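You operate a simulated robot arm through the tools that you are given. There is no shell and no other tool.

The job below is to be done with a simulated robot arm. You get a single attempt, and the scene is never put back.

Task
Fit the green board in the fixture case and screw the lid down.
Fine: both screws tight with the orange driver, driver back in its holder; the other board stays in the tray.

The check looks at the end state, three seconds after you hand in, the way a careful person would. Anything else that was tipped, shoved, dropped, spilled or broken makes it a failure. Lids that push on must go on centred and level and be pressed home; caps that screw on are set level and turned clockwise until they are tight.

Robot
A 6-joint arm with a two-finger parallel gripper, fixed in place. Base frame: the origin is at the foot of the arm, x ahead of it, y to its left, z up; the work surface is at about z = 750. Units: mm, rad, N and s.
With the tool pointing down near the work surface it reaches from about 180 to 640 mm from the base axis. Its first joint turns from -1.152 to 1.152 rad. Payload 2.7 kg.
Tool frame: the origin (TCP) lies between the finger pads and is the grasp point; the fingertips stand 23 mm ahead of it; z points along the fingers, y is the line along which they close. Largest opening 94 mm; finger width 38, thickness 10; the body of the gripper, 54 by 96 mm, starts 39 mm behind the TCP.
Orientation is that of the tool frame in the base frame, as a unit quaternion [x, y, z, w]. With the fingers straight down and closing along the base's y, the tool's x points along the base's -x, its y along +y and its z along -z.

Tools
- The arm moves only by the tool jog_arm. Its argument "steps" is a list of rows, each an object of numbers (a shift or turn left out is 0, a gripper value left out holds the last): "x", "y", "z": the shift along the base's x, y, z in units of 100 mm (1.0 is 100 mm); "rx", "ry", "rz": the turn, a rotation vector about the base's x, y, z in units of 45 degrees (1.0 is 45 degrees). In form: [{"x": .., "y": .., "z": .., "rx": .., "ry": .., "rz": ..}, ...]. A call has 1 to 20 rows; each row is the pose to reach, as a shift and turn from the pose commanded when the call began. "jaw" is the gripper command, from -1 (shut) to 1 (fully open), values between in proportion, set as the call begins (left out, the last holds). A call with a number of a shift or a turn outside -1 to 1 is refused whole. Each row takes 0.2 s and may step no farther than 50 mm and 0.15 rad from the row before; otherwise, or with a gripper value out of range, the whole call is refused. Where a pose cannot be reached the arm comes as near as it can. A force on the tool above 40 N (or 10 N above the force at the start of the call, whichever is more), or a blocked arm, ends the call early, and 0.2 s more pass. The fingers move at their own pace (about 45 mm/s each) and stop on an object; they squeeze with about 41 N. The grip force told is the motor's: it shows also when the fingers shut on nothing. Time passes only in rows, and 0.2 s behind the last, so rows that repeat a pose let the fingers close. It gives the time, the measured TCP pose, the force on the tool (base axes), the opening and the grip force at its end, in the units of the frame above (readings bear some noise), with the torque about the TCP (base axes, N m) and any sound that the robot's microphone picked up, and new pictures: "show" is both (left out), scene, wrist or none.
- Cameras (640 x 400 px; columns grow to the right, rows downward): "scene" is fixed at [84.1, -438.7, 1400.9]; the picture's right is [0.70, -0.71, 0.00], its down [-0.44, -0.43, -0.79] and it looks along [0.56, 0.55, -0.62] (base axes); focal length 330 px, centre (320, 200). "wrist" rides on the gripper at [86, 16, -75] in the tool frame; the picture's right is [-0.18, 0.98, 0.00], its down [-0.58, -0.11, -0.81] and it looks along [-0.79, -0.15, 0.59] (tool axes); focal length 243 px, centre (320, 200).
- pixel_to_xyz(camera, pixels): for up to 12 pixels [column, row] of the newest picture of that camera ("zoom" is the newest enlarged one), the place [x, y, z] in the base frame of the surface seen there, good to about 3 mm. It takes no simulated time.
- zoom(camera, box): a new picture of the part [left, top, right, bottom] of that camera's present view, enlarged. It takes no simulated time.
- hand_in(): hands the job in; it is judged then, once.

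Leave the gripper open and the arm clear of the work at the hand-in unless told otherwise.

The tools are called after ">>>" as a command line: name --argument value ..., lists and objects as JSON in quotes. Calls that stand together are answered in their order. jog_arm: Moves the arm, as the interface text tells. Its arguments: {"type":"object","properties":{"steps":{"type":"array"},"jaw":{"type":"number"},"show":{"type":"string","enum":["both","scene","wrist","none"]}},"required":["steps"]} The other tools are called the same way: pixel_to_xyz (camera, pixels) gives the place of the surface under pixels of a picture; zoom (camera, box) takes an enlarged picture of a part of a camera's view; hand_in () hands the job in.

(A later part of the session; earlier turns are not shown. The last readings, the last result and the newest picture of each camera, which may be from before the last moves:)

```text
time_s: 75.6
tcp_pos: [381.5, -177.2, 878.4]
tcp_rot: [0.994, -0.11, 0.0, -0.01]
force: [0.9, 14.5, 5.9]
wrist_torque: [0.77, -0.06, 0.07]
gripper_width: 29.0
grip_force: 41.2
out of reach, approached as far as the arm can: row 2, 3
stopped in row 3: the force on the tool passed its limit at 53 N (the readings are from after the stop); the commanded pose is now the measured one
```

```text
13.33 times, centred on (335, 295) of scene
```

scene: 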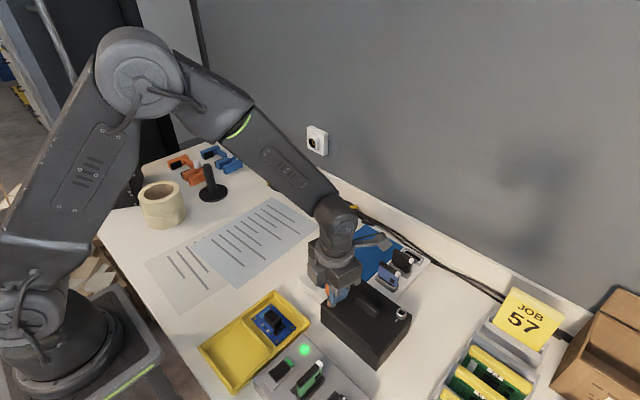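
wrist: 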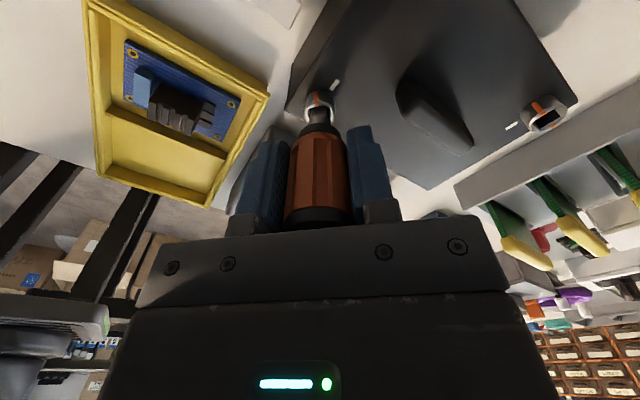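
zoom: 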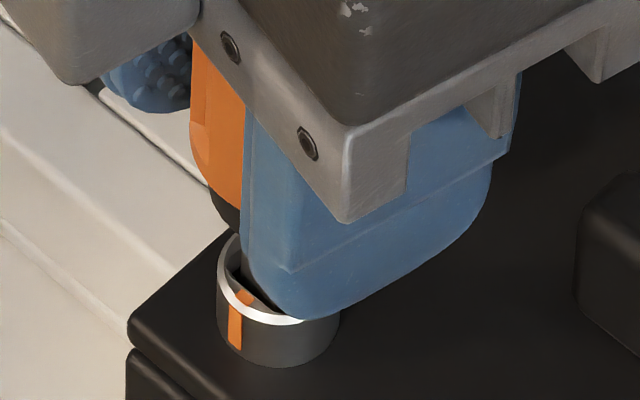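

The arm hit a joint limit at about 12° past -180°, and a side force stopped the call. The screw stripe stayed at about 90°. I'll look at the wrist view to see how the driver sits in the grip and socket.

>>> zoom --camera "wrist" --box '[250, 60, 390, 220]'

>>> zoom --camera "scene" --box '[300, 250, 400, 330]'

```text
2.50 times, centred on (320, 140) of wrist
```

zoom: 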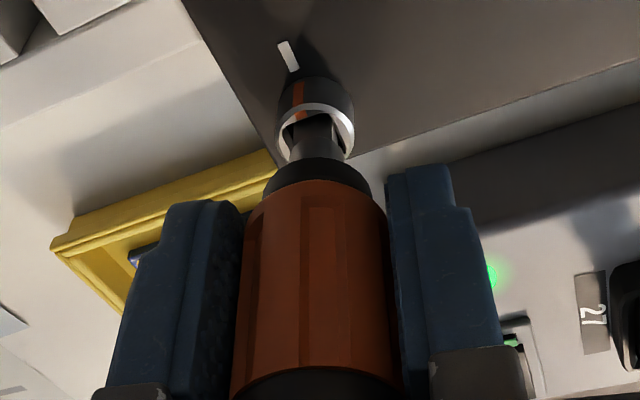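

```text
5.00 times, centred on (350, 290) of scene
```

zoom: 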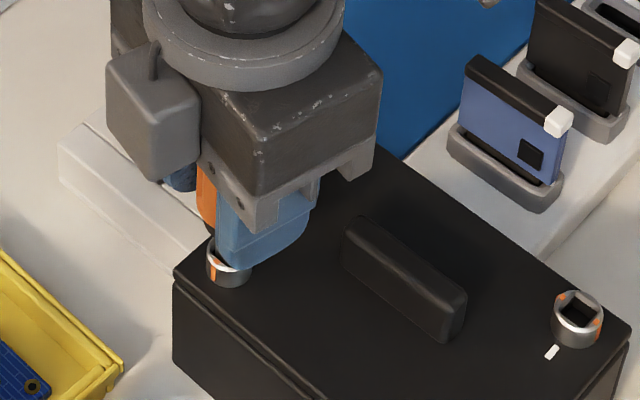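

The driver still sits straight in the grip, so it was the square tip that turned within the socket's play. I'll undo the slight tilt, rotate back to exactly -180°, and read the force.

>>> jog_arm --steps '[{"rx": -0.013, "rz": 0.14}, {"rx": -0.0255, "rz": 0.28}, {"rx": -0.0255, "rz": 0.28}]' --show "none"

```text
time_s: 76.4
tcp_pos: [380.5, -178.5, 878.7]
tcp_rot: [1.0, 0.0, 0.001, 0.001]
force: [-0.4, 30.6, 10.9]
wrist_torque: [1.58, -0.02, 0.04]
gripper_width: 29.3
grip_force: 41.2
```

The side force is 30 N in +y because the TCP drifted to y = -178.5. I'll move y +1.8 and x +1.0 to re-centre.

>>> jog_arm --steps '[{"x": 0.004, "y": 0.008}, {"x": 0.008, "y": 0.018}, {"x": 0.008, "y": 0.018}]' --show "none"

>>> zoom --camera "scene" --box '[320, 280, 350, 310]'

```text
time_s: 77.2
tcp_pos: [382.4, -178.1, 879.4]
tcp_rot: [1.0, -0.001, 0.001, 0.002]
force: [-7.5, 17.6, 12.6]
wrist_torque: [0.96, 0.41, 0.07]
gripper_width: 29.1
grip_force: 40.7
```

```text
13.33 times, centred on (335, 295) of scene
```

zoom: 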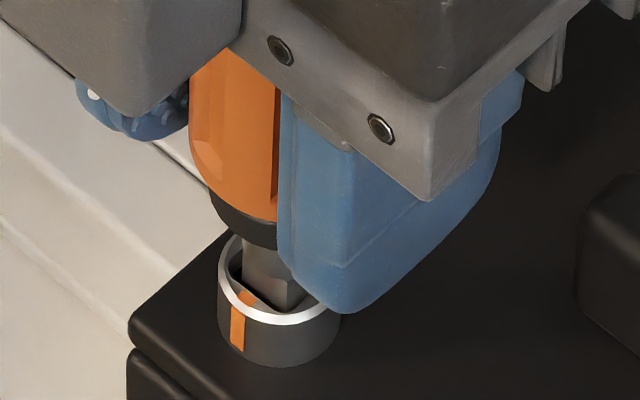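

Still 17.6 N in +y and -7.5 N in x, so I'll follow further: y +1.2, x -0.5.

>>> jog_arm --steps '[{"x": -0.003, "y": 0.006}, {"x": -0.005, "y": 0.012}, {"x": -0.005, "y": 0.012}]' --show "none"

```text
time_s: 78.0
tcp_pos: [381.3, -177.2, 878.4]
tcp_rot: [1.0, 0.0, 0.002, 0.002]
force: [-7.0, 10.0, 8.4]
wrist_torque: [0.48, 0.34, 0.0]
gripper_width: 29.1
grip_force: 41.1
```

The load is easing. Now I'll lift the tip out of the socket by 18 mm and look at the screw and lid.

>>> jog_arm --steps '[{"z": 0.03}, {"z": 0.08}, {"z": 0.13}, {"z": 0.18}, {"z": 0.18}]' --show "both"

>>> zoom --camera "scene" --box '[320, 280, 350, 310]'

>>> zoom --camera "scene" --box '[310, 265, 425, 375]'

>>> zoom --camera "wrist" --box '[260, 50, 380, 150]'

```text
time_s: 79.2
tcp_pos: [381.4, -177.7, 896.4]
tcp_rot: [1.0, 0.0, 0.002, 0.002]
force: [0.3, 0.0, -0.9]
wrist_torque: [-0.01, 0.01, -0.01]
gripper_width: 29.2
grip_force: 41.0
```

scene: 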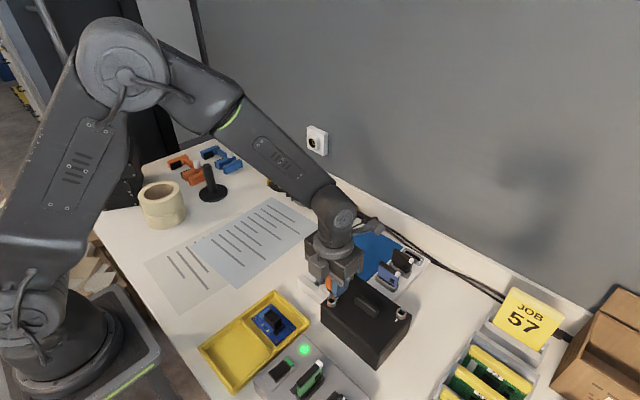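
wrist: 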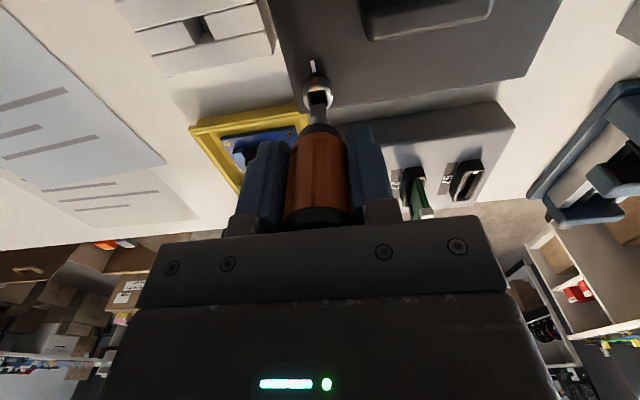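

```text
13.33 times, centred on (335, 295) of scene
```

zoom: 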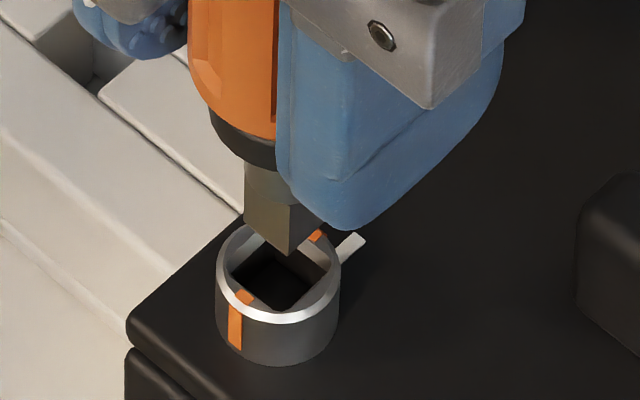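

```text
3.64 times, centred on (368, 320) of scene
```

zoom: 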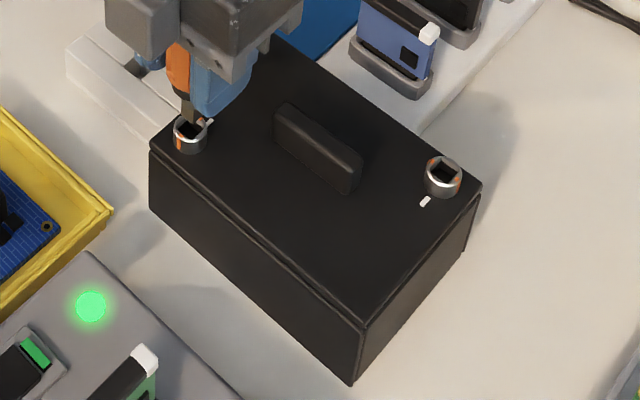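

```text
4.00 times, centred on (320, 100) of wrist
```

zoom: 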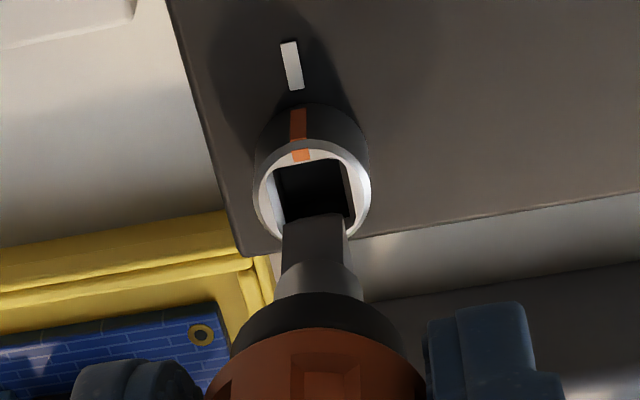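

The stripe now lines up exactly with the white tick, and the socket is square to the lid. I'll check whether the driver has slipped in rotation relative to the gripper.

>>> zoom --camera "scene" --box '[325, 280, 345, 300]'

>>> zoom --camera "wrist" --box '[290, 70, 350, 130]'

>>> zoom --camera "wrist" --box '[230, 110, 400, 230]'

```text
16.00 times, centred on (335, 290) of scene
```

zoom: 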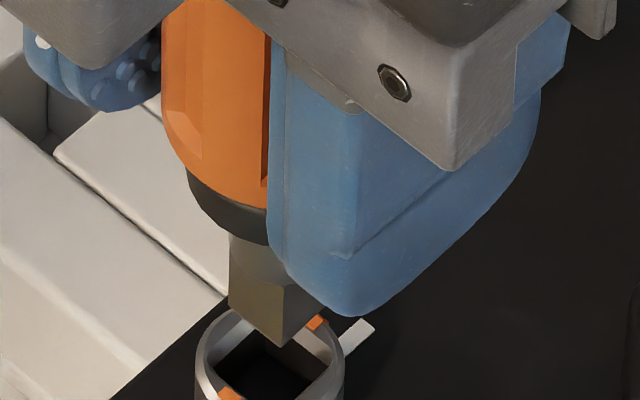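

```text
6.67 times, centred on (320, 100) of wrist
```

zoom: 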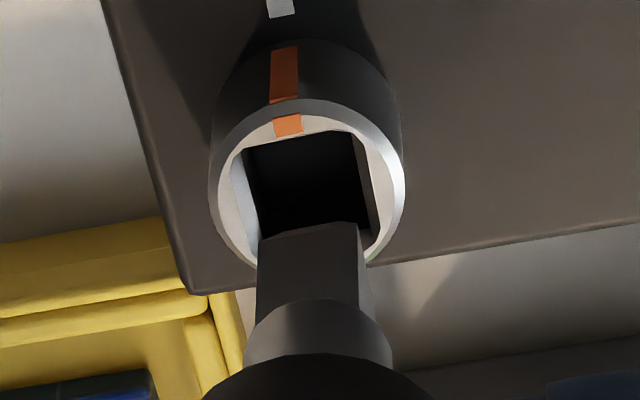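

```text
3.33 times, centred on (315, 170) of wrist
```

zoom: 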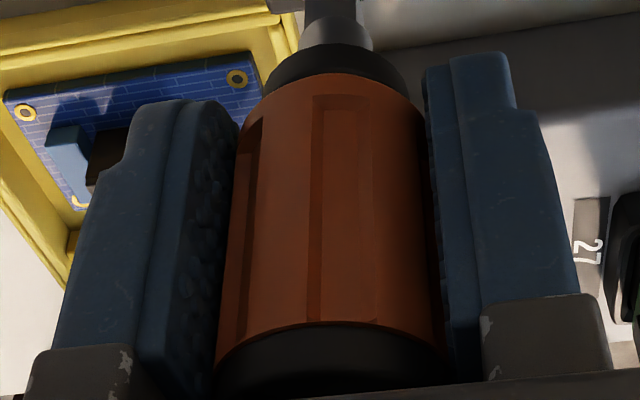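

The driver hasn't slipped (under 2°). Next I'll turn the raised driver back +90° (the square is symmetric), so I can re-enter the socket and apply real clockwise torque to confirm the screw is tight.

>>> jog_arm --steps '[{"rz": 0.16, "x": 0.006, "y": 0.003}, {"rz": 0.33, "x": 0.012, "y": 0.006}, {"rz": 0.5, "x": 0.018, "y": 0.009}, {"rz": 0.67, "x": 0.018, "y": 0.009}, {"rz": 0.84, "x": 0.018, "y": 0.009}, {"rz": 1.0, "x": 0.018, "y": 0.009}]' --show "none"

>>> jog_arm --steps '[{"rz": 0.16}, {"rz": 0.33}, {"rz": 0.5}, {"rz": 0.67}, {"rz": 0.84}, {"rz": 1.0}, {"rz": 1.0, "z": -0.05}, {"rz": 1.0, "z": -0.07}]' --show "none"

>>> zoom --camera "wrist" --box '[280, 70, 360, 140]'

>>> zoom --camera "scene" --box '[320, 280, 350, 310]'

```text
time_s: 80.6
tcp_pos: [383.8, -175.1, 896.6]
tcp_rot: [0.924, 0.383, 0.002, 0.001]
force: [-0.4, 0.4, -1.2]
wrist_torque: [0.0, -0.02, 0.03]
gripper_width: 28.9
grip_force: 41.0
```

```text
time_s: 82.4
tcp_pos: [383.8, -176.3, 889.8]
tcp_rot: [0.707, 0.707, 0.001, 0.0]
force: [-0.3, 0.0, -1.2]
wrist_torque: [0.01, 0.02, -0.01]
gripper_width: 29.1
grip_force: 41.3
```

```text
5.71 times, centred on (320, 105) of wrist
```

zoom: 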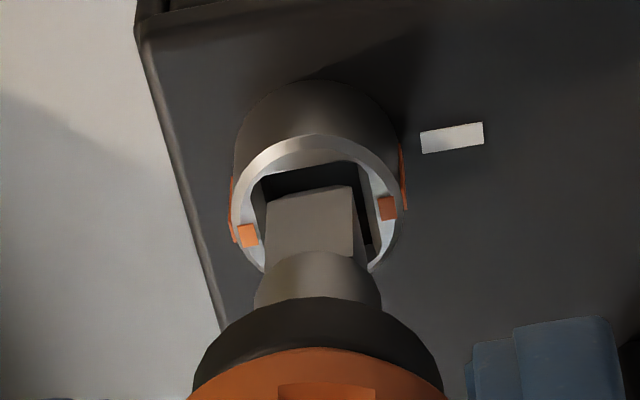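

```text
13.33 times, centred on (335, 295) of scene
```

zoom: 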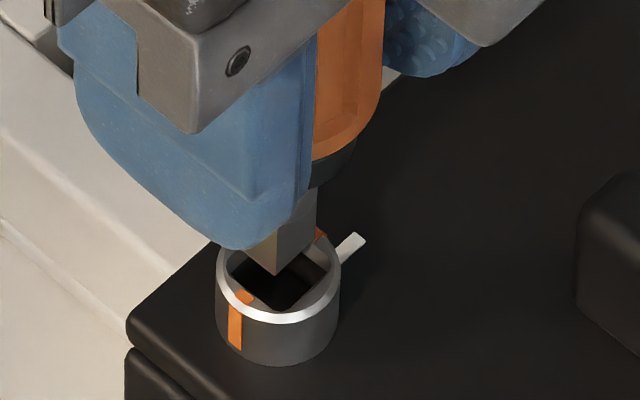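

The stripe is aligned with the tick. I'll lower the tip back into the socket.

>>> jog_arm --steps '[{"x": 0.002, "z": -0.03}, {"x": 0.002, "z": -0.06}, {"x": 0.002, "z": -0.08}, {"x": 0.002, "z": -0.09}, {"x": 0.002, "z": -0.1}]' --show "none"

```text
time_s: 83.6
tcp_pos: [385.2, -175.9, 879.2]
tcp_rot: [0.707, 0.707, 0.002, 0.0]
force: [-0.7, -7.1, 1.6]
wrist_torque: [-0.33, -0.06, -0.01]
gripper_width: 28.8
grip_force: 40.9
```

Tip inserted; a -7 N side load in y suggests shifting y -0.6. Then I'll turn clockwise up to about 31° and read the torque.

>>> jog_arm --steps '[{"y": -0.006, "z": -0.005}, {"y": -0.006, "z": -0.01}]' --show "none"

>>> jog_arm --steps '[{"rz": -0.15}, {"rz": -0.3}, {"rz": -0.4}, {"rz": -0.4}]' --show "none"

>>> zoom --camera "scene" --box '[320, 280, 350, 310]'

>>> zoom --camera "wrist" --box '[260, 60, 380, 160]'

```text
time_s: 84.2
tcp_pos: [384.3, -176.0, 879.5]
tcp_rot: [0.707, 0.707, 0.002, 0.001]
force: [-5.3, -5.2, 15.7]
wrist_torque: [-0.32, 0.29, 0.03]
gripper_width: 29.0
grip_force: 40.8
```

```text
time_s: 85.2
tcp_pos: [383.7, -175.9, 878.4]
tcp_rot: [0.809, 0.588, 0.003, -0.001]
force: [-12.9, -10.9, 21.9]
wrist_torque: [-0.57, 0.68, 0.09]
gripper_width: 28.9
grip_force: 41.4
```

```text
13.33 times, centred on (335, 295) of scene
```

zoom: 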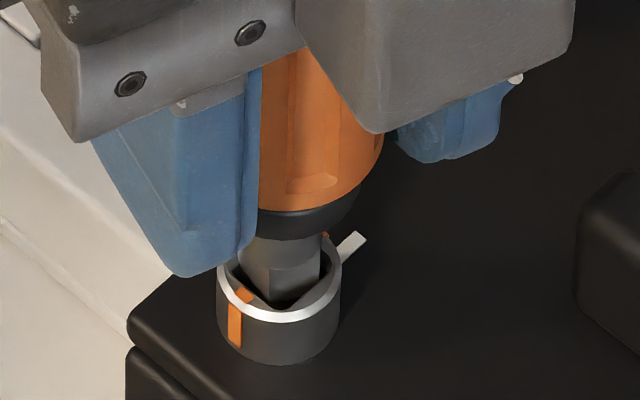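

```text
4.00 times, centred on (320, 110) of wrist
```

zoom: 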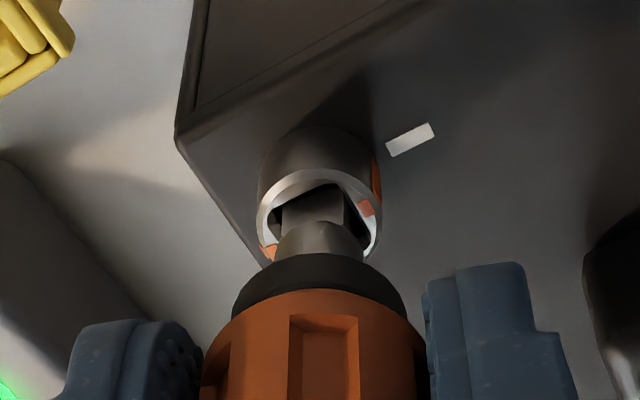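

After 18° the screw hasn't moved, and side forces are growing (-13, -11 N). I'll re-centre by x -1.0 and y -0.8, then continue the turn.

>>> jog_arm --steps '[{"x": -0.005, "y": -0.004}, {"x": -0.01, "y": -0.008}, {"x": -0.01, "y": -0.008}]' --show "none"

>>> jog_arm --steps '[{"rz": -0.08}, {"rz": -0.16}, {"rz": -0.24}, {"rz": -0.24}]' --show "none"

>>> zoom --camera "scene" --box '[320, 280, 350, 310]'

```text
time_s: 86.0
tcp_pos: [383.9, -176.5, 877.1]
tcp_rot: [0.809, 0.588, 0.003, 0.001]
force: [-8.4, -0.5, 19.3]
wrist_torque: [0.0, 0.45, 0.1]
gripper_width: 28.9
grip_force: 40.9
```

```text
time_s: 87.0
tcp_pos: [383.0, -177.5, 878.2]
tcp_rot: [0.861, 0.509, 0.002, -0.001]
force: [2.3, 2.9, -0.1]
wrist_torque: [0.31, -0.05, 0.2]
gripper_width: 28.7
grip_force: 40.9
```

```text
13.33 times, centred on (335, 295) of scene
```

zoom: 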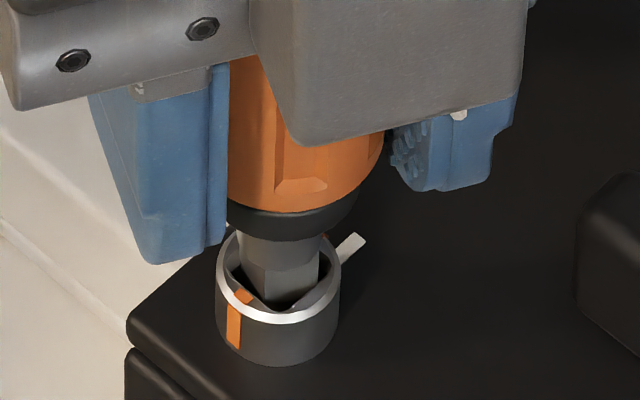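

Torque is starting to build (0.2 N·m) while the screw stays put; the socket has a lot of play. I'll continue clockwise another 18°.

>>> jog_arm --steps '[{"rz": -0.08, "z": -0.005}, {"rz": -0.16, "z": -0.005}, {"rz": -0.24, "z": -0.005}, {"rz": -0.32, "z": -0.005}, {"rz": -0.4, "z": -0.005}]' --show "none"

>>> zoom --camera "scene" --box '[320, 280, 350, 310]'

>>> zoom --camera "wrist" --box '[260, 60, 380, 160]'

```text
time_s: 88.2
tcp_pos: [382.0, -176.1, 878.5]
tcp_rot: [0.93, 0.367, 0.001, 0.0]
force: [-4.4, 1.5, 3.3]
wrist_torque: [0.17, 0.15, 0.58]
gripper_width: 28.6
grip_force: 41.2
```

```text
13.33 times, centred on (335, 295) of scene
```

zoom: 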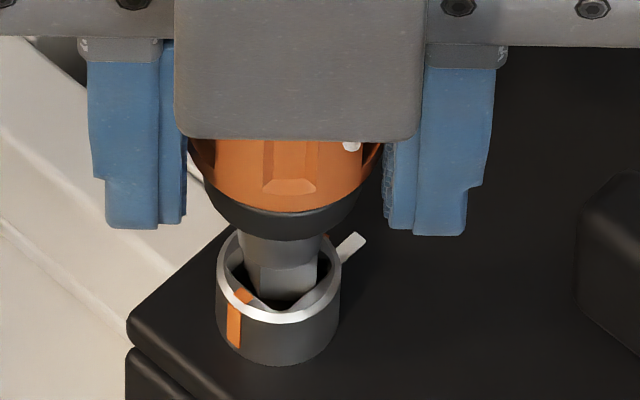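

```text
4.00 times, centred on (320, 110) of wrist
```

zoom: 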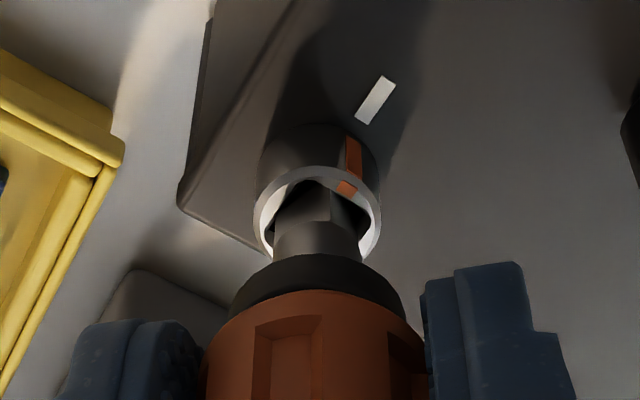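

The torque reached 0.58 N·m with the screw stationary and the handle starting to slip in the jaws. Screw A is tight, its stripe on the tick. I'll back off the torque 13° and lift out.

>>> jog_arm --steps '[{"rz": 0.15}, {"rz": 0.3}, {"rz": 0.3}, {"rz": 0.3, "z": 0.05}, {"rz": 0.3, "z": 0.1}, {"rz": 0.3, "z": 0.15}, {"rz": 0.3, "z": 0.2}, {"rz": 0.3, "z": 0.2}]' --show "none"

>>> zoom --camera "scene" --box '[320, 275, 350, 305]'

>>> zoom --camera "wrist" --box '[260, 60, 380, 160]'

>>> zoom --camera "scene" --box '[310, 265, 425, 375]'

```text
time_s: 90.0
tcp_pos: [383.2, -177.6, 897.0]
tcp_rot: [0.88, 0.475, 0.003, 0.001]
force: [-1.1, -0.3, -1.0]
wrist_torque: [0.01, 0.0, -0.01]
gripper_width: 28.4
grip_force: 41.2
```

```text
13.33 times, centred on (335, 290) of scene
```

zoom: 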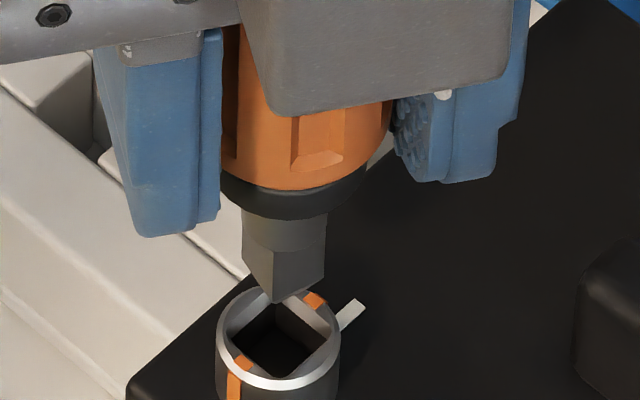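

```text
4.00 times, centred on (320, 110) of wrist
```

zoom: 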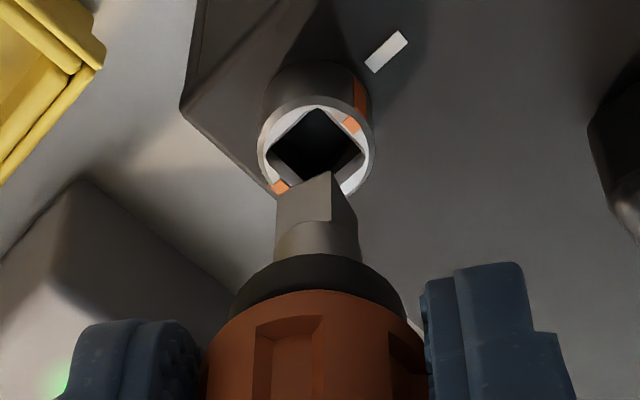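

```text
3.64 times, centred on (368, 320) of scene
```

zoom: 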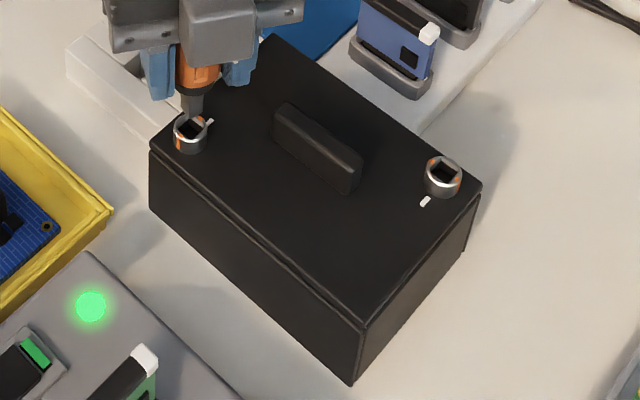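

Screw A is done: its stripe is aligned and the lid is undisturbed. The driver tip is now about 19° ccw relative to the gripper, so it's axis-aligned when the tool yaw is ≈ -18.8°. I'll raise well above the lid handle and move to screw B at about (459, -292), turning back on the way.

>>> jog_arm --steps '[{"z": 0.1}, {"z": 0.25}, {"z": 0.35, "rz": 0.16}, {"z": 0.35, "rz": 0.32}, {"z": 0.35, "rz": 0.48}, {"z": 0.35, "rz": 0.64}, {"z": 0.35, "rz": 0.8}, {"z": 0.35, "rz": 0.96}, {"z": 0.35, "rz": 1.0}]' --show "none"

>>> jog_arm --steps '[{"rz": 0.16, "x": 0.1, "y": -0.15}, {"rz": 0.32, "x": 0.2, "y": -0.3}, {"rz": 0.48, "x": 0.3, "y": -0.45}, {"rz": 0.64, "x": 0.4, "y": -0.6}, {"rz": 0.8, "x": 0.5, "y": -0.75}, {"rz": 0.96, "x": 0.6, "y": -0.9}, {"rz": 1.0, "x": 0.7, "y": -1.0}]' --show "none"

>>> jog_arm --steps '[{"rz": 0.16, "x": 0.03, "y": -0.08}, {"rz": 0.32, "x": 0.055, "y": -0.145}, {"rz": 0.32, "x": 0.055, "y": -0.145, "z": -0.2}, {"rz": 0.32, "x": 0.055, "y": -0.145, "z": -0.3}, {"rz": 0.32, "x": 0.055, "y": -0.145, "z": -0.32}]'

>>> zoom --camera "scene" --box '[385, 285, 425, 325]'

>>> zoom --camera "wrist" --box '[250, 50, 390, 160]'

```text
time_s: 92.0
tcp_pos: [382.4, -176.5, 933.1]
tcp_rot: [0.631, 0.775, 0.001, -0.001]
force: [-0.2, -0.8, -0.4]
wrist_torque: [0.0, 0.01, 0.03]
gripper_width: 28.4
grip_force: 41.0
```

```text
time_s: 93.6
tcp_pos: [453.2, -277.3, 933.5]
tcp_rot: [0.286, 0.958, 0.002, -0.001]
force: [0.3, 0.5, -0.9]
wrist_torque: [0.0, 0.0, 0.0]
gripper_width: 28.3
grip_force: 41.1
```

```text
time_s: 94.8
tcp_pos: [457.6, -291.6, 900.5]
tcp_rot: [0.164, 0.986, 0.002, -0.002]
force: [-0.1, 0.3, -0.5]
wrist_torque: [-0.04, 0.02, 0.03]
gripper_width: 28.4
grip_force: 40.3
```

scene: 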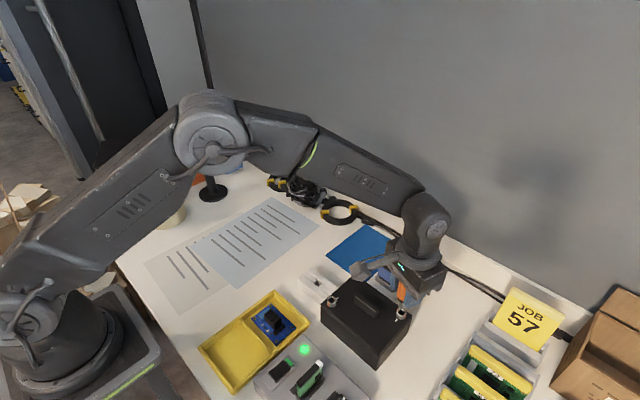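
wrist: 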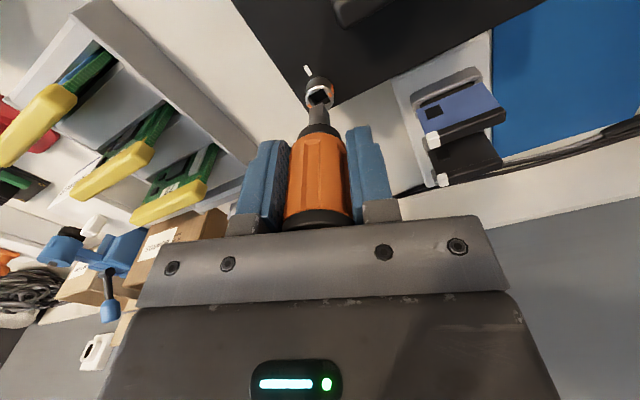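

```text
10.00 times, centred on (405, 305) of scene
```

zoom: 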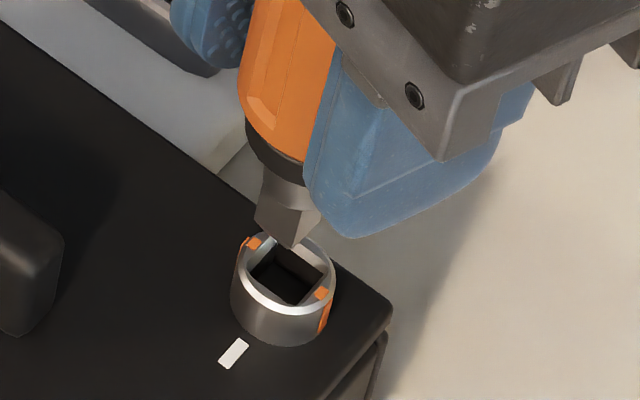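

```text
3.64 times, centred on (320, 105) of wrist
```

zoom: 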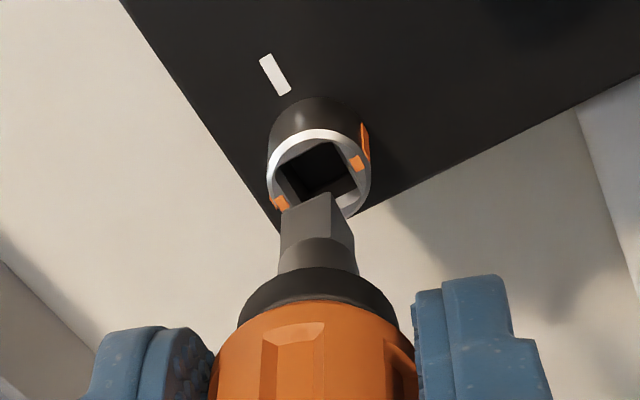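

The tip is above screw B. The wrist view suggests a shift of about (+1.2, -0.9). I'll apply roughly that, lower to just above the head, and look again.

>>> jog_arm --steps '[{"x": 0.008, "y": -0.012}, {"x": 0.008, "y": -0.012, "z": -0.05}, {"x": 0.008, "y": -0.012, "z": -0.1}, {"x": 0.008, "y": -0.012, "z": -0.1}]' --show "none"

>>> zoom --camera "scene" --box '[387, 295, 417, 325]'

>>> zoom --camera "wrist" --box '[275, 65, 365, 145]'

```text
time_s: 95.8
tcp_pos: [459.2, -292.0, 891.2]
tcp_rot: [0.165, 0.986, 0.003, -0.002]
force: [-0.8, 1.4, -1.5]
wrist_torque: [0.02, -0.01, -0.01]
gripper_width: 28.4
grip_force: 41.3
```

```text
13.33 times, centred on (402, 310) of scene
```

zoom: 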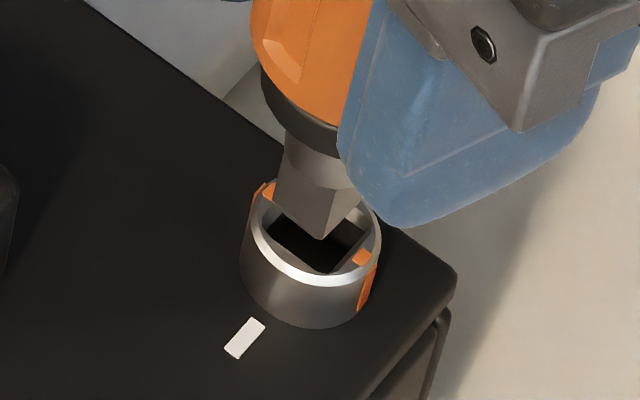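

```text
5.00 times, centred on (320, 105) of wrist
```

zoom: 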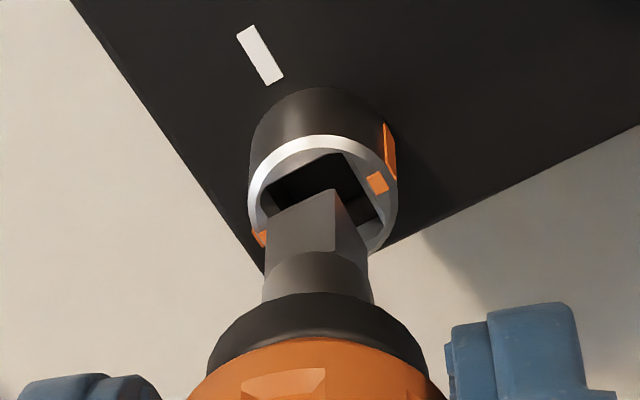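

Compared with the socket, the tip looks about 10° clockwise. I'll turn the tool +11° to square it up and check again.

>>> jog_arm --steps '[{"rz": 0.12}, {"rz": 0.24}, {"rz": 0.24}]' --show "none"

>>> zoom --camera "scene" --box '[387, 295, 417, 325]'

>>> zoom --camera "wrist" --box '[275, 65, 365, 145]'

```text
time_s: 96.6
tcp_pos: [459.3, -292.2, 890.8]
tcp_rot: [0.071, 0.997, 0.002, -0.002]
force: [0.2, -0.9, 0.2]
wrist_torque: [0.0, 0.02, 0.01]
gripper_width: 28.4
grip_force: 40.8
```

```text
13.33 times, centred on (402, 310) of scene
```

zoom: 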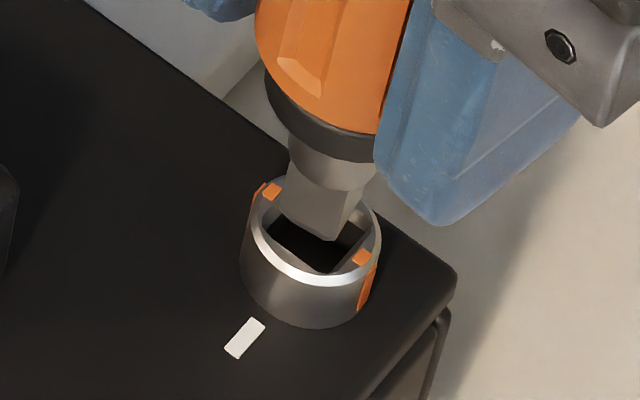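

```text
5.00 times, centred on (320, 105) of wrist
```

zoom: 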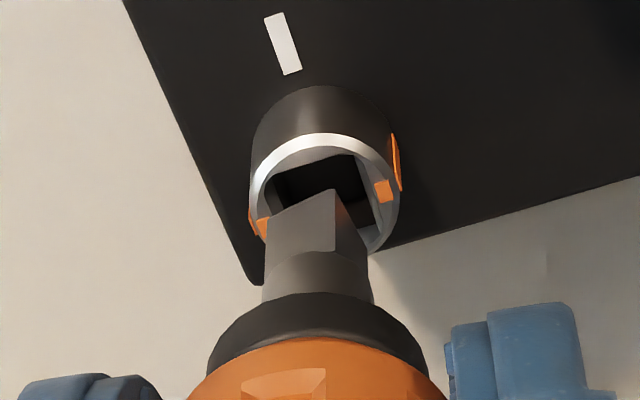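

The tip now looks square to the socket, and the centring estimates average near zero. I'll lower gently at 1 mm per row and watch the force.

>>> jog_arm --steps '[{"z": -0.01}, {"z": -0.02}, {"z": -0.03}, {"z": -0.04}, {"z": -0.05}, {"z": -0.06}]' --show "none"

>>> zoom --camera "scene" --box '[387, 295, 417, 325]'

>>> zoom --camera "wrist" --box '[275, 65, 365, 145]'

```text
time_s: 98.0
tcp_pos: [459.1, -292.2, 885.0]
tcp_rot: [0.071, 0.997, 0.002, -0.002]
force: [-0.2, -0.9, -0.4]
wrist_torque: [-0.01, -0.03, 0.02]
gripper_width: 28.3
grip_force: 40.8
```

```text
13.33 times, centred on (402, 310) of scene
```

zoom: 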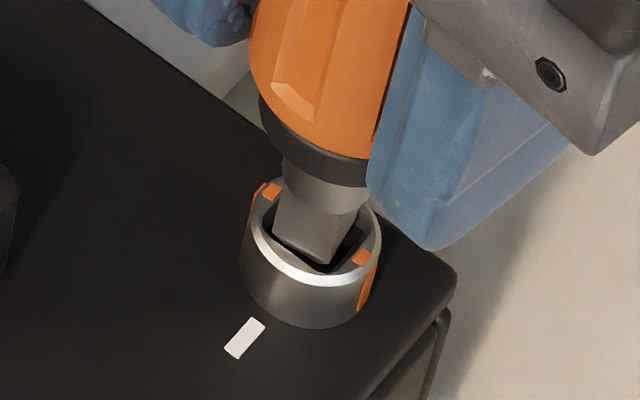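

```text
5.00 times, centred on (320, 105) of wrist
```

zoom: 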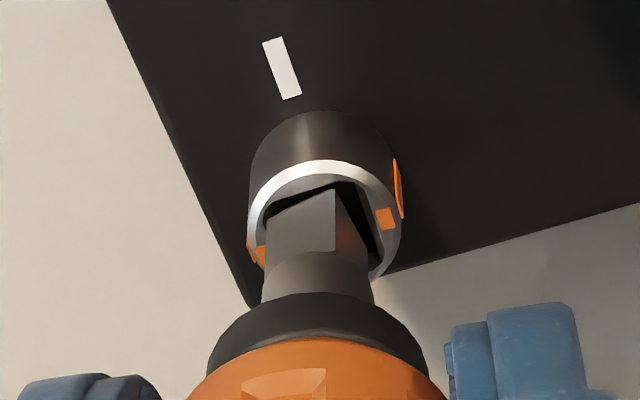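

The tip is entering without resistance and has a little more gap on its +y side. I'll shift y +0.5 and go on down until it bottoms.

>>> jog_arm --steps '[{"y": 0.005, "z": -0.01}, {"y": 0.005, "z": -0.02}, {"y": 0.005, "z": -0.03}, {"y": 0.005, "z": -0.04}, {"y": 0.005, "z": -0.045}]' --show "none"

```text
time_s: 99.2
tcp_pos: [461.3, -292.5, 881.0]
tcp_rot: [0.071, 0.998, 0.001, -0.001]
force: [4.7, 0.3, 4.1]
wrist_torque: [0.01, -0.25, -0.02]
gripper_width: 28.6
grip_force: 41.1
```

Light contact: +4.7 N in x and 4 N up. I'll shift x +0.5 and press about 1 mm more.

>>> jog_arm --steps '[{"x": 0.005}, {"x": 0.005, "z": -0.005}, {"x": 0.005, "z": -0.012}]' --show "none"

```text
time_s: 100.0
tcp_pos: [460.5, -292.6, 878.6]
tcp_rot: [0.07, 0.998, 0.0, -0.001]
force: [8.3, -0.2, 1.4]
wrist_torque: [-0.02, -0.41, -0.04]
gripper_width: 28.4
grip_force: 40.7
```

The side force rose to +8 N in x, so I'll move x +1.0.

>>> jog_arm --steps '[{"x": 0.005}, {"x": 0.01}, {"x": 0.01}]' --show "none"

>>> zoom --camera "scene" --box '[387, 295, 417, 325]'

>>> zoom --camera "wrist" --box '[275, 65, 365, 145]'

```text
time_s: 100.8
tcp_pos: [460.1, -292.7, 878.0]
tcp_rot: [0.072, 0.997, 0.002, -0.003]
force: [2.8, 0.3, -0.5]
wrist_torque: [-0.01, -0.19, -0.01]
gripper_width: 28.2
grip_force: 40.5
```

```text
13.33 times, centred on (402, 310) of scene
```

zoom: 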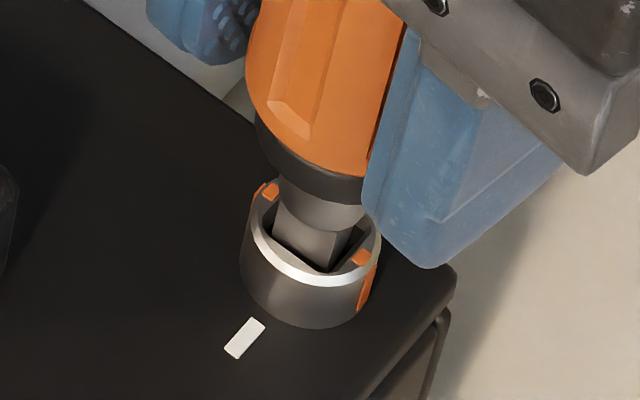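

```text
5.00 times, centred on (320, 105) of wrist
```

zoom: 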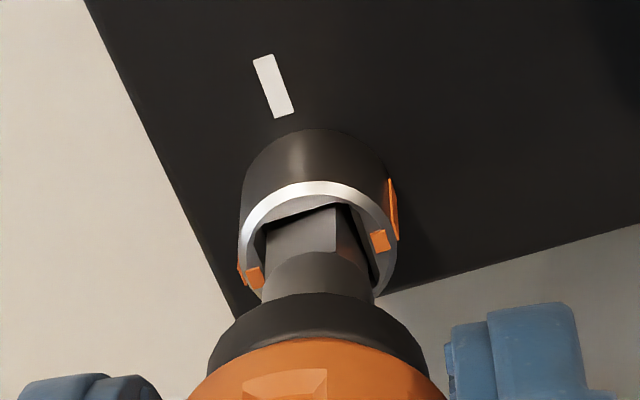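

The tip is in the socket with small forces. Now I'll turn clockwise 45°.

>>> jog_arm --steps '[{"rz": -0.15, "z": -0.005}, {"rz": -0.3, "z": -0.01}, {"rz": -0.45, "z": -0.01}, {"rz": -0.6, "z": -0.01}, {"rz": -0.75, "z": -0.01}, {"rz": -0.9, "z": -0.01}, {"rz": -1.0, "z": -0.01}, {"rz": -1.0, "z": -0.01}]' --show "none"

>>> zoom --camera "scene" --box '[387, 295, 417, 325]'

>>> zoom --camera "wrist" --box '[275, 65, 365, 145]'

```text
time_s: 102.6
tcp_pos: [460.6, -291.0, 878.7]
tcp_rot: [0.447, 0.894, 0.003, -0.001]
force: [-1.3, -4.3, -2.0]
wrist_torque: [-0.27, 0.11, 0.02]
gripper_width: 28.4
grip_force: 41.2
```

```text
13.33 times, centred on (402, 310) of scene
```

zoom: 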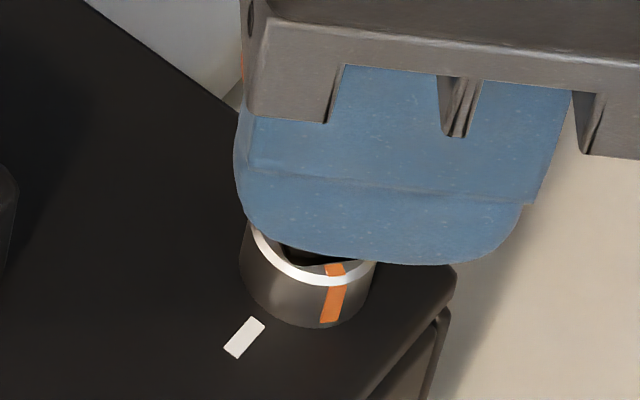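

```text
5.00 times, centred on (320, 105) of wrist
```

zoom: 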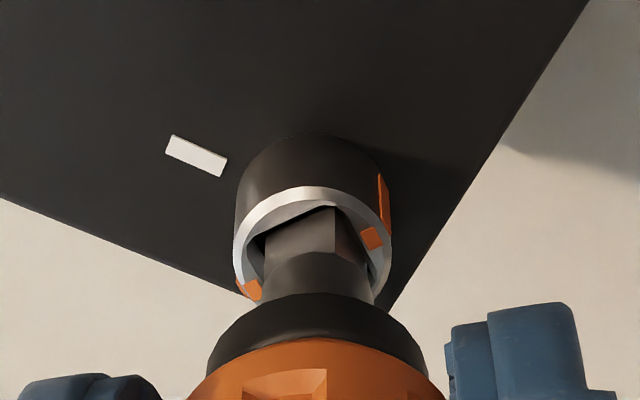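

Screw B is turning with the driver (stripe now at scene zoom (333,295)). Continuing another 45° with y -0.4.

>>> jog_arm --steps '[{"rz": -0.15, "y": -0.004}, {"rz": -0.3, "y": -0.004}, {"rz": -0.45, "y": -0.004}, {"rz": -0.6, "y": -0.004}, {"rz": -0.75, "y": -0.004}, {"rz": -0.9, "y": -0.004}, {"rz": -1.0, "y": -0.004}, {"rz": -1.0, "y": -0.004}]' --show "none"

>>> zoom --camera "scene" --box '[387, 295, 417, 325]'

>>> zoom --camera "wrist" --box '[275, 65, 365, 145]'

```text
time_s: 104.4
tcp_pos: [460.0, -292.2, 877.3]
tcp_rot: [0.756, 0.655, 0.002, 0.0]
force: [-9.1, -4.0, -0.4]
wrist_torque: [-0.21, 0.46, 0.01]
gripper_width: 28.3
grip_force: 41.7
```

```text
13.33 times, centred on (402, 310) of scene
```

zoom: 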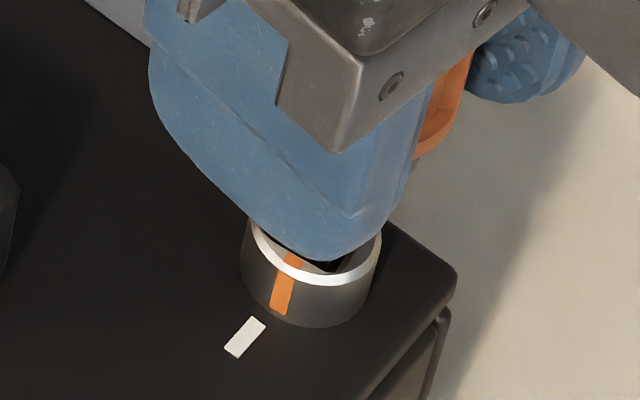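

```text
5.00 times, centred on (320, 105) of wrist
```

zoom: 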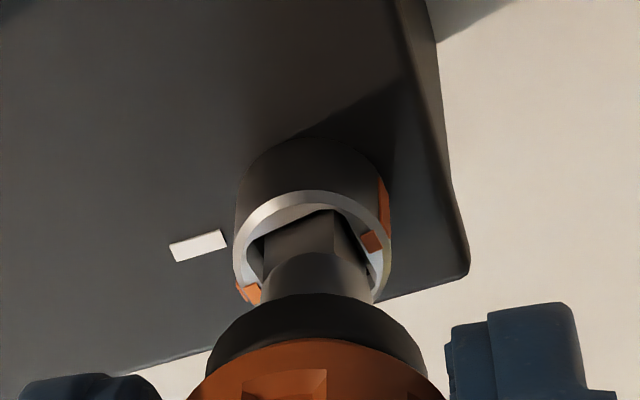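

The stripe is about 10° short of the tick. I'll shift x -0.8 and y -0.4 to relieve the side load and continue clockwise.

>>> jog_arm --steps '[{"x": -0.004, "y": -0.002}, {"x": -0.008, "y": -0.004, "rz": -0.12}, {"x": -0.008, "y": -0.004, "rz": -0.24}, {"x": -0.008, "y": -0.004, "rz": -0.36}, {"x": -0.008, "y": -0.004, "rz": -0.48}, {"x": -0.008, "y": -0.004, "rz": -0.6}, {"x": -0.008, "y": -0.004, "rz": -0.6}]' --show "none"

>>> zoom --camera "scene" --box '[387, 295, 417, 325]'

>>> zoom --camera "wrist" --box '[275, 65, 365, 145]'

```text
time_s: 106.0
tcp_pos: [459.6, -292.1, 878.0]
tcp_rot: [0.888, 0.46, 0.0, -0.001]
force: [-15.2, -1.6, -0.8]
wrist_torque: [-0.09, 0.73, 0.2]
gripper_width: 28.2
grip_force: 41.5
```

```text
13.33 times, centred on (402, 310) of scene
```

zoom: 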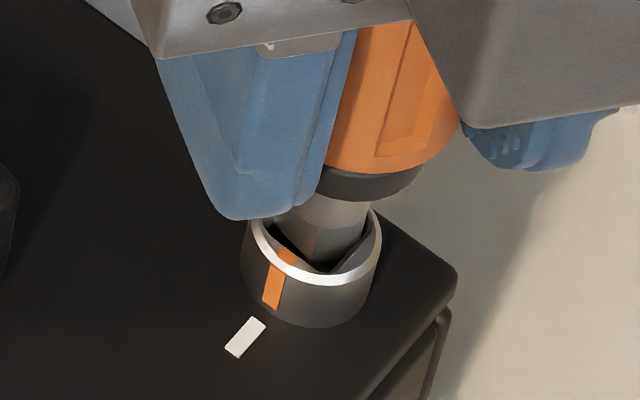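

```text
5.00 times, centred on (320, 105) of wrist
```

zoom: 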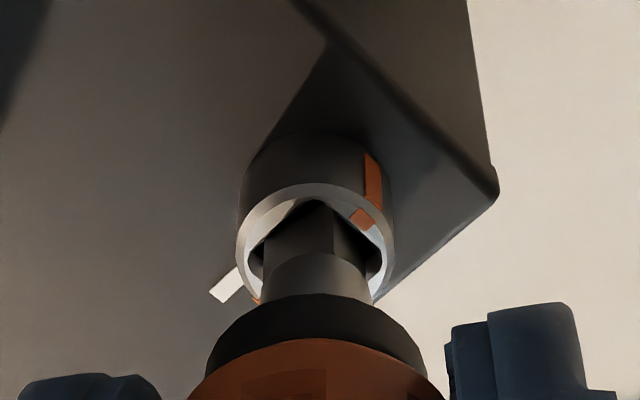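

The stripe is now pointing at the tick and torque is building (0.2 N·m). There's a -15 N side load in x; I'll shift x -1.0 and turn another 18° to confirm the stop.

>>> jog_arm --steps '[{"x": -0.005}, {"x": -0.01, "rz": -0.08}, {"x": -0.01, "rz": -0.16}, {"x": -0.01, "rz": -0.24}, {"x": -0.01, "rz": -0.32}, {"x": -0.01, "rz": -0.4}, {"x": -0.01, "rz": -0.4}]' --show "none"

>>> zoom --camera "scene" --box '[387, 295, 417, 325]'

>>> zoom --camera "wrist" --box '[275, 65, 365, 145]'

```text
time_s: 107.6
tcp_pos: [459.4, -293.2, 878.1]
tcp_rot: [0.949, 0.316, 0.003, 0.0]
force: [-9.7, 4.8, -0.6]
wrist_torque: [0.39, 0.38, 0.5]
gripper_width: 29.0
grip_force: 40.8
```

```text
13.33 times, centred on (402, 310) of scene
```

zoom: 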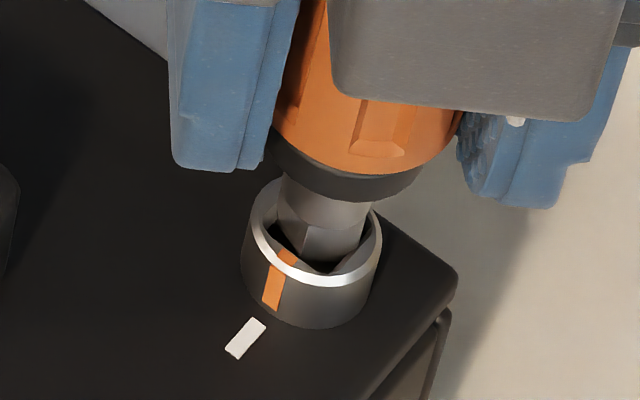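

```text
5.00 times, centred on (320, 105) of wrist
```

zoom: 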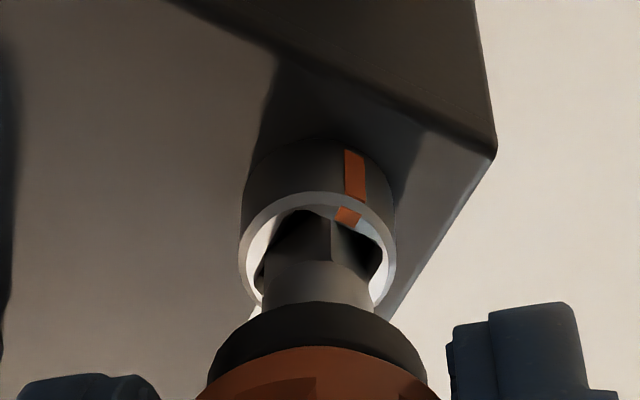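

Torque is 0.5 N·m with the stripe unmoved, so B is against its stop. I'll give one more 13° nudge to match A's torque, easing the side load at the same time.

>>> jog_arm --steps '[{"x": -0.005, "y": 0.004}, {"x": -0.005, "y": 0.004, "rz": -0.1}, {"x": -0.005, "y": 0.004, "rz": -0.2}, {"x": -0.005, "y": 0.004, "rz": -0.3}, {"x": -0.005, "y": 0.004, "rz": -0.3}]' --show "none"

>>> zoom --camera "scene" --box '[387, 295, 417, 325]'

```text
time_s: 108.8
tcp_pos: [458.5, -291.0, 878.5]
tcp_rot: [0.98, 0.201, 0.002, 0.0]
force: [-9.8, 9.6, 1.7]
wrist_torque: [0.64, 0.78, 0.23]
gripper_width: 28.8
grip_force: 40.7
```

```text
13.33 times, centred on (402, 310) of scene
```

zoom: 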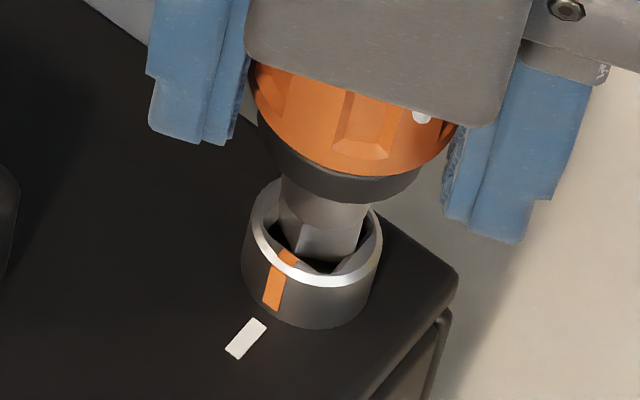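

The screw is firmly at its stop. I'll back off 13° to unload and lift straight out above the lid handle's height.

>>> jog_arm --steps '[{"rz": 0.1}, {"rz": 0.2}, {"rz": 0.3}, {"rz": 0.3, "x": -0.004, "y": 0.004}, {"rz": 0.3, "x": -0.004, "y": 0.004, "z": 0.04}, {"rz": 0.3, "x": -0.004, "y": 0.004, "z": 0.1}, {"rz": 0.3, "x": -0.004, "y": 0.004, "z": 0.2}, {"rz": 0.3, "x": -0.004, "y": 0.004, "z": 0.35}, {"rz": 0.3, "x": -0.004, "y": 0.004, "z": 0.5}, {"rz": 0.3, "x": -0.004, "y": 0.004, "z": 0.55}]'

>>> zoom --camera "scene" --box '[300, 260, 430, 380]'

>>> zoom --camera "scene" --box '[380, 260, 430, 310]'

>>> zoom --camera "wrist" --box '[250, 50, 390, 160]'

```text
time_s: 110.2
tcp_pos: [456.7, -291.8, 880.0]
tcp_rot: [0.949, 0.316, 0.002, 0.001]
force: [5.3, -2.7, -5.9]
wrist_torque: [-0.13, -0.21, 0.39]
gripper_width: 28.9
grip_force: 40.9
stopped in row 6: the force on the tool passed its limit at 41 N (the readings are from after the stop); the commanded pose is now the measured one
```

scene: 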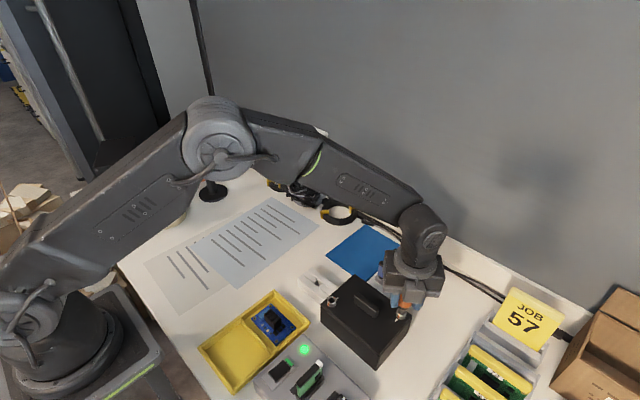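
wrist: 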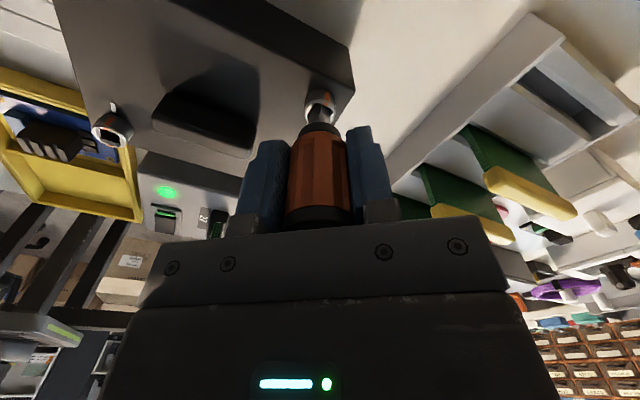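

```text
3.33 times, centred on (365, 320) of scene
```

zoom: 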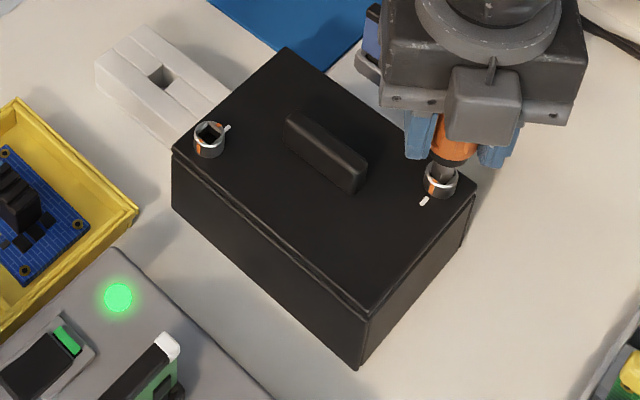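

```text
8.00 times, centred on (405, 285) of scene
```

zoom: 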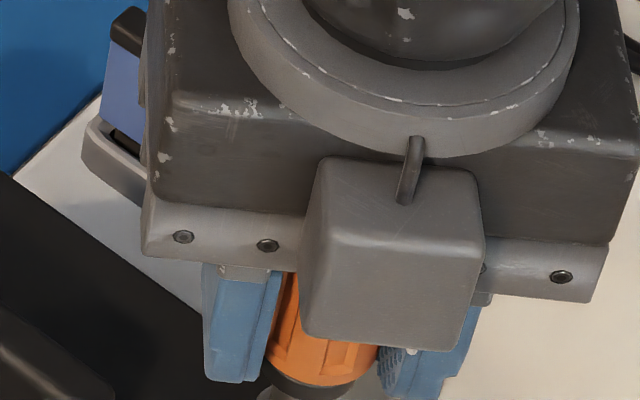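

```text
3.64 times, centred on (320, 105) of wrist
```

zoom: 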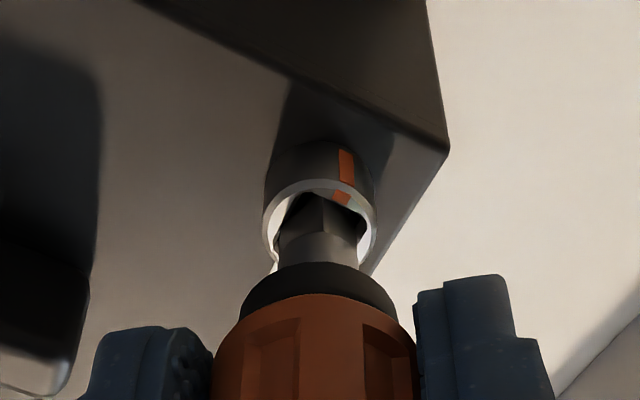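

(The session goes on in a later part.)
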